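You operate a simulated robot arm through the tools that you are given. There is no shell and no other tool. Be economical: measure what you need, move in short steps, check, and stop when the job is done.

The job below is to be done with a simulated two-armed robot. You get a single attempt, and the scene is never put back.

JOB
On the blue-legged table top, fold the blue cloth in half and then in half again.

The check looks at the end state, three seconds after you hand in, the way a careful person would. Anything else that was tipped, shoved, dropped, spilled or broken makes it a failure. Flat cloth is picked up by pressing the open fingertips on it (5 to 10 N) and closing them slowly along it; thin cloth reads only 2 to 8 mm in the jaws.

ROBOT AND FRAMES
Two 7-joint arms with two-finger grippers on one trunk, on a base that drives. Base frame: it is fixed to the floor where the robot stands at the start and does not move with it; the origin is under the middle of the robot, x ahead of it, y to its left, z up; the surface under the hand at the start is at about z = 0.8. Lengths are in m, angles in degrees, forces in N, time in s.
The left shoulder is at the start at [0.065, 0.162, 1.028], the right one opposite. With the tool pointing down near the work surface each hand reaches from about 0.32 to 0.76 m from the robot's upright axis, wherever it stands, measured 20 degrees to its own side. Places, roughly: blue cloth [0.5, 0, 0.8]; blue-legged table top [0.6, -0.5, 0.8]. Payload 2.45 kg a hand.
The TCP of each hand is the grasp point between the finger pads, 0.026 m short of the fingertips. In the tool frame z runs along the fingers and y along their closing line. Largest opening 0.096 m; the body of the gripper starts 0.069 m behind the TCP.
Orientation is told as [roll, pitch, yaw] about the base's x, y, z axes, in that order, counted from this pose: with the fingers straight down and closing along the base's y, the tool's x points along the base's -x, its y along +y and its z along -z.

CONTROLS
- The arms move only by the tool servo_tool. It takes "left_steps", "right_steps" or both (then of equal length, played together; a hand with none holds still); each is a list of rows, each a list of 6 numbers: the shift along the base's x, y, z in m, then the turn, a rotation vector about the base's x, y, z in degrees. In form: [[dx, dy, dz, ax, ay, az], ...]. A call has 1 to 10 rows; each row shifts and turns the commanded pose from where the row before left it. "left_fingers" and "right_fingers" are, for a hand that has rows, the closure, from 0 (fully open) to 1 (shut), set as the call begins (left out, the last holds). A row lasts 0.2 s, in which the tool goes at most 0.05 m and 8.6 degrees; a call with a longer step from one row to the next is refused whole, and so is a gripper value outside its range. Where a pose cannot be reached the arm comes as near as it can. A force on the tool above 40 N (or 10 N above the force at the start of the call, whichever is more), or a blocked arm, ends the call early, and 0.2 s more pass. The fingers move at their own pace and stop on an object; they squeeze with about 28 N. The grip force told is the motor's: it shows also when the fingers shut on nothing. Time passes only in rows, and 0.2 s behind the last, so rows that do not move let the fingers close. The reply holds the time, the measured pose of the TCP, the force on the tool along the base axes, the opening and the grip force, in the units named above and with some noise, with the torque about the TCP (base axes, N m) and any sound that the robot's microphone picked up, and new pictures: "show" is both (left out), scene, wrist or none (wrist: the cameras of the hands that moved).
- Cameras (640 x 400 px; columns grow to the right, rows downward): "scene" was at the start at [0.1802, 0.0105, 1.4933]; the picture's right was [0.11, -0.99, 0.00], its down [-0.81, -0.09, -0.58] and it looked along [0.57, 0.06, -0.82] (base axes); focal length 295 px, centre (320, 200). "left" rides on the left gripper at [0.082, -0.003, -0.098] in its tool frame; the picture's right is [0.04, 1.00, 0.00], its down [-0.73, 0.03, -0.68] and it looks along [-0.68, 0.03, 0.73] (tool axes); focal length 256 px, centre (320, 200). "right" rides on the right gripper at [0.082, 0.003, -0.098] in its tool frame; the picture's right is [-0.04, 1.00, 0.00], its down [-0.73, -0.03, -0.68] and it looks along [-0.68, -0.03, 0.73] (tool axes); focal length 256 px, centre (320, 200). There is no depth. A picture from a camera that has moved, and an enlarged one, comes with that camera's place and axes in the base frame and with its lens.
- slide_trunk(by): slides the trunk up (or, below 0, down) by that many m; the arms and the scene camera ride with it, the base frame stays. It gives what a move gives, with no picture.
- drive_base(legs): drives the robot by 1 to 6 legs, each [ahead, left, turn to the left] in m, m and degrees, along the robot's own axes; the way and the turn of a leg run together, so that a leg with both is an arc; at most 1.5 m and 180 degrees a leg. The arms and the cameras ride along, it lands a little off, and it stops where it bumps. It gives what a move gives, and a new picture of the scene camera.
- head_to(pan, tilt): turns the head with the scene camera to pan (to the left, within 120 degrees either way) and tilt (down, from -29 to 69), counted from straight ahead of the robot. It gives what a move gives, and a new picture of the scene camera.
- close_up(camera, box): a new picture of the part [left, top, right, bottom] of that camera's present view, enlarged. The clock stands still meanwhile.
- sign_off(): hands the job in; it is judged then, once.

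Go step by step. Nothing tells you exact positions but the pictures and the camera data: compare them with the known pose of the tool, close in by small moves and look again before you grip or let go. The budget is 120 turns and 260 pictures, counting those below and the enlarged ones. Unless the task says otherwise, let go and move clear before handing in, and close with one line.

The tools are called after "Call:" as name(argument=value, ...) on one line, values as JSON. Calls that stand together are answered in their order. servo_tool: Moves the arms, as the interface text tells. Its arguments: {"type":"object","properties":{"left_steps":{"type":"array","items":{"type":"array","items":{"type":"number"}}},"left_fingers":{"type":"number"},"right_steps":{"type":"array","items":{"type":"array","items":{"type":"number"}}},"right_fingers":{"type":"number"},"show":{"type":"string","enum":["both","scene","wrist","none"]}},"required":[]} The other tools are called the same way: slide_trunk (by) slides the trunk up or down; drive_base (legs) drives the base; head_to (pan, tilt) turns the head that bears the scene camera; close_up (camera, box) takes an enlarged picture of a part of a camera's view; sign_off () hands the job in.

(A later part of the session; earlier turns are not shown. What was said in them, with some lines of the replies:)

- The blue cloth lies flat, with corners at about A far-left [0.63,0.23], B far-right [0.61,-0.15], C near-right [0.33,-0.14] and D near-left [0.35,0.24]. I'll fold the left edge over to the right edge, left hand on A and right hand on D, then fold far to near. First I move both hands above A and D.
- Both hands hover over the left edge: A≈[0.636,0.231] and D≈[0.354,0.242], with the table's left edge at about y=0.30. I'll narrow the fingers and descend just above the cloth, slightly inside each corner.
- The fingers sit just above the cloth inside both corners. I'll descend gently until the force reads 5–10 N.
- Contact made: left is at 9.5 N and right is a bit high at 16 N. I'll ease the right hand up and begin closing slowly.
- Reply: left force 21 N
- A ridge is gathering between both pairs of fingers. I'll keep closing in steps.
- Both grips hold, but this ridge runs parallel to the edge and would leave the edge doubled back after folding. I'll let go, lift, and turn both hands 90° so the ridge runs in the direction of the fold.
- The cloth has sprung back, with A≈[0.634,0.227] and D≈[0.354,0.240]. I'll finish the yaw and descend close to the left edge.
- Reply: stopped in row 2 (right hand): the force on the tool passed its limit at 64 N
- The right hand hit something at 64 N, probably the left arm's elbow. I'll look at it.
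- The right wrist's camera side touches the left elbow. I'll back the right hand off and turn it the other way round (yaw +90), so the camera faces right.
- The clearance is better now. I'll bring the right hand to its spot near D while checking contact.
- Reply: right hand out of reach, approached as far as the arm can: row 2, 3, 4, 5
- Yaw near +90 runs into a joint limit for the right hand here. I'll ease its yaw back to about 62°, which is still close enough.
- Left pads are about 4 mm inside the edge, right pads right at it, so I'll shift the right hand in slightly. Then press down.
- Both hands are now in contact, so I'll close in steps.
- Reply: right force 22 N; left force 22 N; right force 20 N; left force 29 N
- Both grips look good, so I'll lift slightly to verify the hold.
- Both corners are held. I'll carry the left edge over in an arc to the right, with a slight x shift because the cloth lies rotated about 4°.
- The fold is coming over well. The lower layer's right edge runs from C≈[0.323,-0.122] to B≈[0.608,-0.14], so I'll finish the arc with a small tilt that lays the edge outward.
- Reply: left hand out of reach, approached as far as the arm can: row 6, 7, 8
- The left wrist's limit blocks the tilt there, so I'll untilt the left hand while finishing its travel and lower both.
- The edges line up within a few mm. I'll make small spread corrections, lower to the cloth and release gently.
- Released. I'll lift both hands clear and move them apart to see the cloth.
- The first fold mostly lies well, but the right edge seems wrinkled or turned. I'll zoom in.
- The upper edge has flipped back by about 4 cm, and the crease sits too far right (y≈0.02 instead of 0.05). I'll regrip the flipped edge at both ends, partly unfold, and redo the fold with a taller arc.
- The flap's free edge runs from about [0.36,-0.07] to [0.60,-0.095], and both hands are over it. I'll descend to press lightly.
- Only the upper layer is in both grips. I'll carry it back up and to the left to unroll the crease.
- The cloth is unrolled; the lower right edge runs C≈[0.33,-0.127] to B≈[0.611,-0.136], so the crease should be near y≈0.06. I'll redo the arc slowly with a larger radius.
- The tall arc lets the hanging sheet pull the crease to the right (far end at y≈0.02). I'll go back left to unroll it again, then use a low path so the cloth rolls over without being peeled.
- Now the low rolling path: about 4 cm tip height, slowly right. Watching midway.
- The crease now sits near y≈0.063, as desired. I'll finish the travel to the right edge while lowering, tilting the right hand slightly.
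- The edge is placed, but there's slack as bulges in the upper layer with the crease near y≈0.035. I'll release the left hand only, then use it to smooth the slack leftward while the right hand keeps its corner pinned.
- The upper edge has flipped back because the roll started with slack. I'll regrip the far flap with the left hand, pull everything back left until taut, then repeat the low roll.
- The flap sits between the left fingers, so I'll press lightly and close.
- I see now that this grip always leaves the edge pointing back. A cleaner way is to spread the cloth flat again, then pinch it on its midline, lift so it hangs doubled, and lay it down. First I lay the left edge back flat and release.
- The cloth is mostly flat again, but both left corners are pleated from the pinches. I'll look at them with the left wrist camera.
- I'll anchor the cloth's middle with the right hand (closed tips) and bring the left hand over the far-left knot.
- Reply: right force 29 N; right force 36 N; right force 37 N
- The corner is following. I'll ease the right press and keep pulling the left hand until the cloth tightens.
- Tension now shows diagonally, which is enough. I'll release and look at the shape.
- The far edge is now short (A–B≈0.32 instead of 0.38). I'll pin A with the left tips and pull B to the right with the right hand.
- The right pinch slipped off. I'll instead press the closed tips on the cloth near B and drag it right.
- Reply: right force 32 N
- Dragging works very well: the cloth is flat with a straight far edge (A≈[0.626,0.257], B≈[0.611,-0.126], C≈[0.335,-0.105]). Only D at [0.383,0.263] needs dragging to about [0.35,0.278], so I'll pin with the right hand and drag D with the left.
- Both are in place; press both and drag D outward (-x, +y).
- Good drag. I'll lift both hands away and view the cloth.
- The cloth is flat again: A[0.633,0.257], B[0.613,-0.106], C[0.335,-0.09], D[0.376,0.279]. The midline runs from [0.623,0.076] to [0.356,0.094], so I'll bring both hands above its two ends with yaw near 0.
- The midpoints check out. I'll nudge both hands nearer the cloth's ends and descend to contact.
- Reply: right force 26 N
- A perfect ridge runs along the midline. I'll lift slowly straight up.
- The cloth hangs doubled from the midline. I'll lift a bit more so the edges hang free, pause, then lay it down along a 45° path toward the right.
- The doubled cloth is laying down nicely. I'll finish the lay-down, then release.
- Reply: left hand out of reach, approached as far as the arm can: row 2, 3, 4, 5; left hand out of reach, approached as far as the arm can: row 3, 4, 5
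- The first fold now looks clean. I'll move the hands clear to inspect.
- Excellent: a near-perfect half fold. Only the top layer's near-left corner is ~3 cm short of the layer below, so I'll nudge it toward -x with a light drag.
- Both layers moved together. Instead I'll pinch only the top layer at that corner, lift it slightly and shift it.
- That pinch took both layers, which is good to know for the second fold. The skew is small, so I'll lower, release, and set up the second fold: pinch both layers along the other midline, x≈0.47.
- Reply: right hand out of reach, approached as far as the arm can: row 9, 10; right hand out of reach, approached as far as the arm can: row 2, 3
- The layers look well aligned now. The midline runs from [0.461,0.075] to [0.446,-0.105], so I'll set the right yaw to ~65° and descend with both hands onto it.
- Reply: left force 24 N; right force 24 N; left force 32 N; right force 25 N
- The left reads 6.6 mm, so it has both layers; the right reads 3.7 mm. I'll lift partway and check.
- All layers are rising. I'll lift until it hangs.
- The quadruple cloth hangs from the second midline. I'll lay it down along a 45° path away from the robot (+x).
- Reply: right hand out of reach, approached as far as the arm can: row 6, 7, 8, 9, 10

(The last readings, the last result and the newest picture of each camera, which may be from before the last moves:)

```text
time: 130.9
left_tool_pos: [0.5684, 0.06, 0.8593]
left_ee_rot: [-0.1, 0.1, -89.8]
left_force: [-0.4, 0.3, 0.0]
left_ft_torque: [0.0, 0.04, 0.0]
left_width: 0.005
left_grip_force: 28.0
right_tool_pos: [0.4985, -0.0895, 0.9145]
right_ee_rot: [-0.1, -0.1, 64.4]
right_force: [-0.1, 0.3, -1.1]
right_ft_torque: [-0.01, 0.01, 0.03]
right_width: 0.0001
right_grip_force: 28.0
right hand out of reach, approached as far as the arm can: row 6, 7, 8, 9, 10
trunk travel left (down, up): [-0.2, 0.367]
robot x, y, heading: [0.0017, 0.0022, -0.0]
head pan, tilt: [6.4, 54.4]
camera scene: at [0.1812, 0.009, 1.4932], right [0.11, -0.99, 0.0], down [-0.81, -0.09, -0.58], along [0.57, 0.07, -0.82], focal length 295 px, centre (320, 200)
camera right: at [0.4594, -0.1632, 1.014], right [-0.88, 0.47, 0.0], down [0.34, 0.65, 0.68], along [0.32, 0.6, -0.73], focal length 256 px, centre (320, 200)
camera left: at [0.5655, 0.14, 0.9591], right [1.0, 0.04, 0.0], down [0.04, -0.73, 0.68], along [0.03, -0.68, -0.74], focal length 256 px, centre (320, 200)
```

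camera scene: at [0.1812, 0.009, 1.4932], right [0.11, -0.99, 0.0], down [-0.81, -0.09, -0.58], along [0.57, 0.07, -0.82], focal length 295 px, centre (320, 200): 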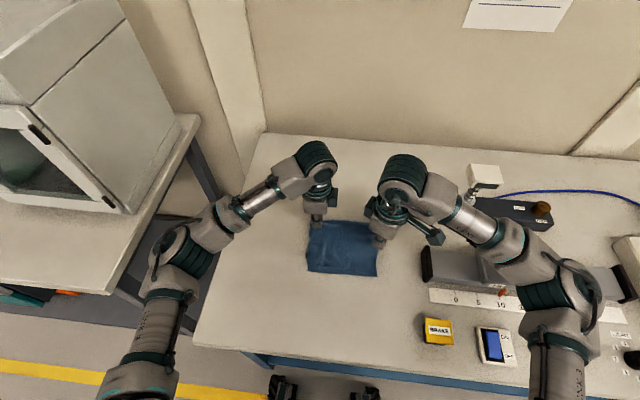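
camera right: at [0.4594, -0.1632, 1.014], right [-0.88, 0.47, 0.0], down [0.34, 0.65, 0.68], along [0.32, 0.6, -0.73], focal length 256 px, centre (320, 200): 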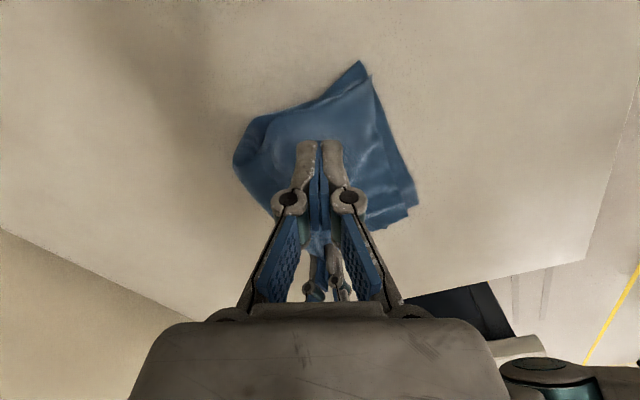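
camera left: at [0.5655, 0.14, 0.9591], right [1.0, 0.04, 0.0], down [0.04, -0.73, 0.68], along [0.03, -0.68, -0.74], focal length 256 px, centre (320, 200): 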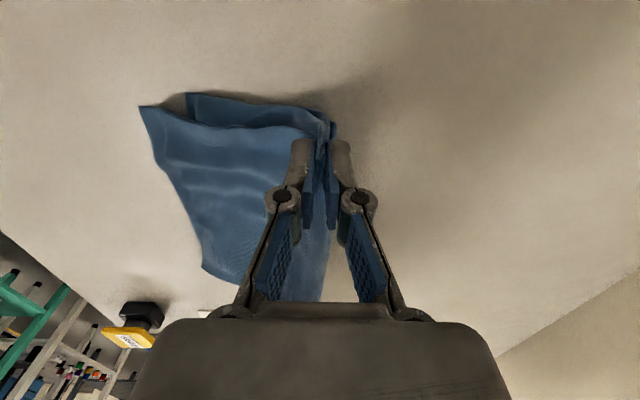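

The right hand hit its joint limit and the cloth slipped out, but it laid down in place nicely. I'll finish with the left hand, release, and clear the right.

Call:
servo_tool(left_steps=[[0.009, 0, -0.01, 0, 0, 0], [0.008, 0, -0.01, 0, 0, 0], [0.003, 0, -0.007, 0, 0, 0]], right_steps=[[0, -0.01, 0.02, 0, 0, -8], [-0.01, -0.03, 0.01, 0, 0, -8], [-0.01, -0.03, 0, 0, 0, -8]], show="none")

Call:
servo_tool(left_steps=[[0, 0, 0, 0, 0, 0], [0, 0, 0, 0, 0, 0], [0, 0, 0.015, 0, 0, 0], [0, 0, 0.03, 0, 0, 0], [0, 0.03, 0.03, 0, 0, 0], [0, 0.045, 0, 0, 0, 0], [0, 0.045, 0, 0, 0, 0]], right_steps=[[-0.01, -0.04, 0, 0, 0, -8], [-0.01, -0.04, 0, 0, 0, -8], [0, -0.03, 0, 0, 0, -8], [0, 0, 0, 0, 0, -8], [0, 0, 0, 0, 0, 0], [0, 0, 0, 0, 0, 0], [0, 0, 0, 0, 0, 0]], left_fingers=0.7, show="wrist")

Call:
close_up(camera="scene", box=[270, 190, 430, 290])

```text
time: 131.7
left_tool_pos: [0.5865, 0.0567, 0.835]
left_ee_rot: [-0.1, 0.1, -89.8]
left_force: [1.0, 0.1, 1.2]
left_ft_torque: [0.03, 0.0, -0.04]
left_width: 0.005
left_grip_force: 27.8
right_tool_pos: [0.476, -0.1613, 0.9447]
right_ee_rot: [0.1, -0.2, 40.3]
right_force: [-0.4, -0.6, 0.5]
right_ft_torque: [0.02, 0.0, 0.01]
right_width: 0.0001
right_grip_force: 28.0
trunk travel left (down, up): [-0.2, 0.367]
robot x, y, heading: [-0.0002, -0.0015, 0.1]
head pan, tilt: [6.4, 54.4]
```

```text
time: 133.3
left_tool_pos: [0.5882, 0.1804, 0.9119]
left_ee_rot: [-0.1, -0.2, -89.9]
left_force: [0.4, 0.1, -0.6]
left_ft_torque: [-0.05, -0.05, -0.01]
left_width: 0.0289
left_grip_force: 0.1
right_tool_pos: [0.4569, -0.2676, 0.9444]
right_ee_rot: [-0.1, -0.2, 8.4]
right_force: [-0.5, -0.8, 0.2]
right_ft_torque: [-0.01, 0.02, -0.02]
right_width: 0.0002
right_grip_force: 27.7
trunk travel left (down, up): [-0.2, 0.367]
robot x, y, heading: [-0.0017, -0.0012, -0.1]
head pan, tilt: [6.4, 54.4]
camera right: at [0.3755, -0.2778, 1.0448], right [-0.11, 0.99, 0.0], down [0.73, 0.08, 0.68], along [0.68, 0.07, -0.73], focal length 256 px, centre (320, 200)
camera left: at [0.5851, 0.2604, 1.0095], right [1.0, 0.04, 0.0], down [0.03, -0.73, 0.68], along [0.03, -0.68, -0.73], focal length 256 px, centre (320, 200)
```

right: 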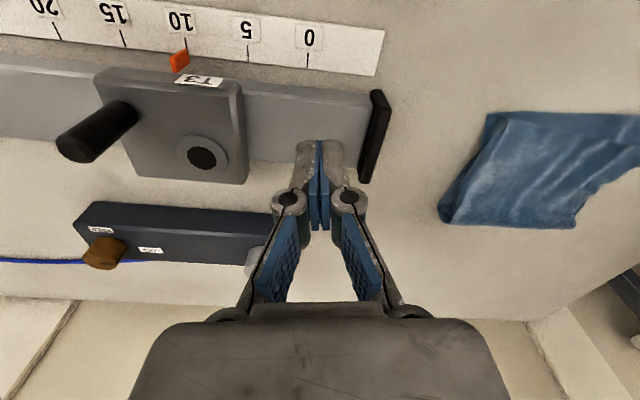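
left: 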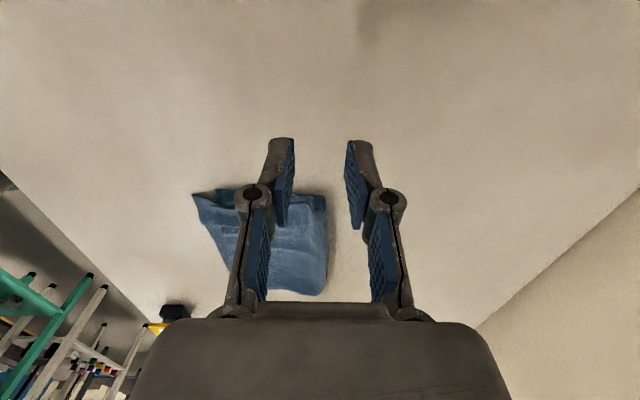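

```text
4.00 times, centred on (350, 240) of scene
camera zoom: at [0.1795, 0.0108, 1.4934], right [0.11, -0.99, 0.0], down [-0.81, -0.09, -0.58], along [0.58, 0.06, -0.82], focal length 1179 px, centre (200, 40)
```

zoom: 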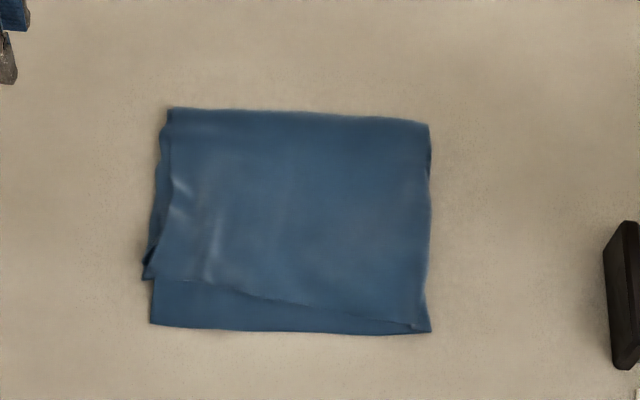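

The cloth is now a neat quarter-size rectangle, four layers with edges within about 2–3 cm. Both hands are clear and nothing else was disturbed, so I'll hand in.

Call:
sign_off()

```text
The job is handed in.
```

The blue cloth is folded in half and then in half again on the blue-legged table: a four-layer rectangle with edges aligned to about 2–3 cm, and nothing else on the table was disturbed.
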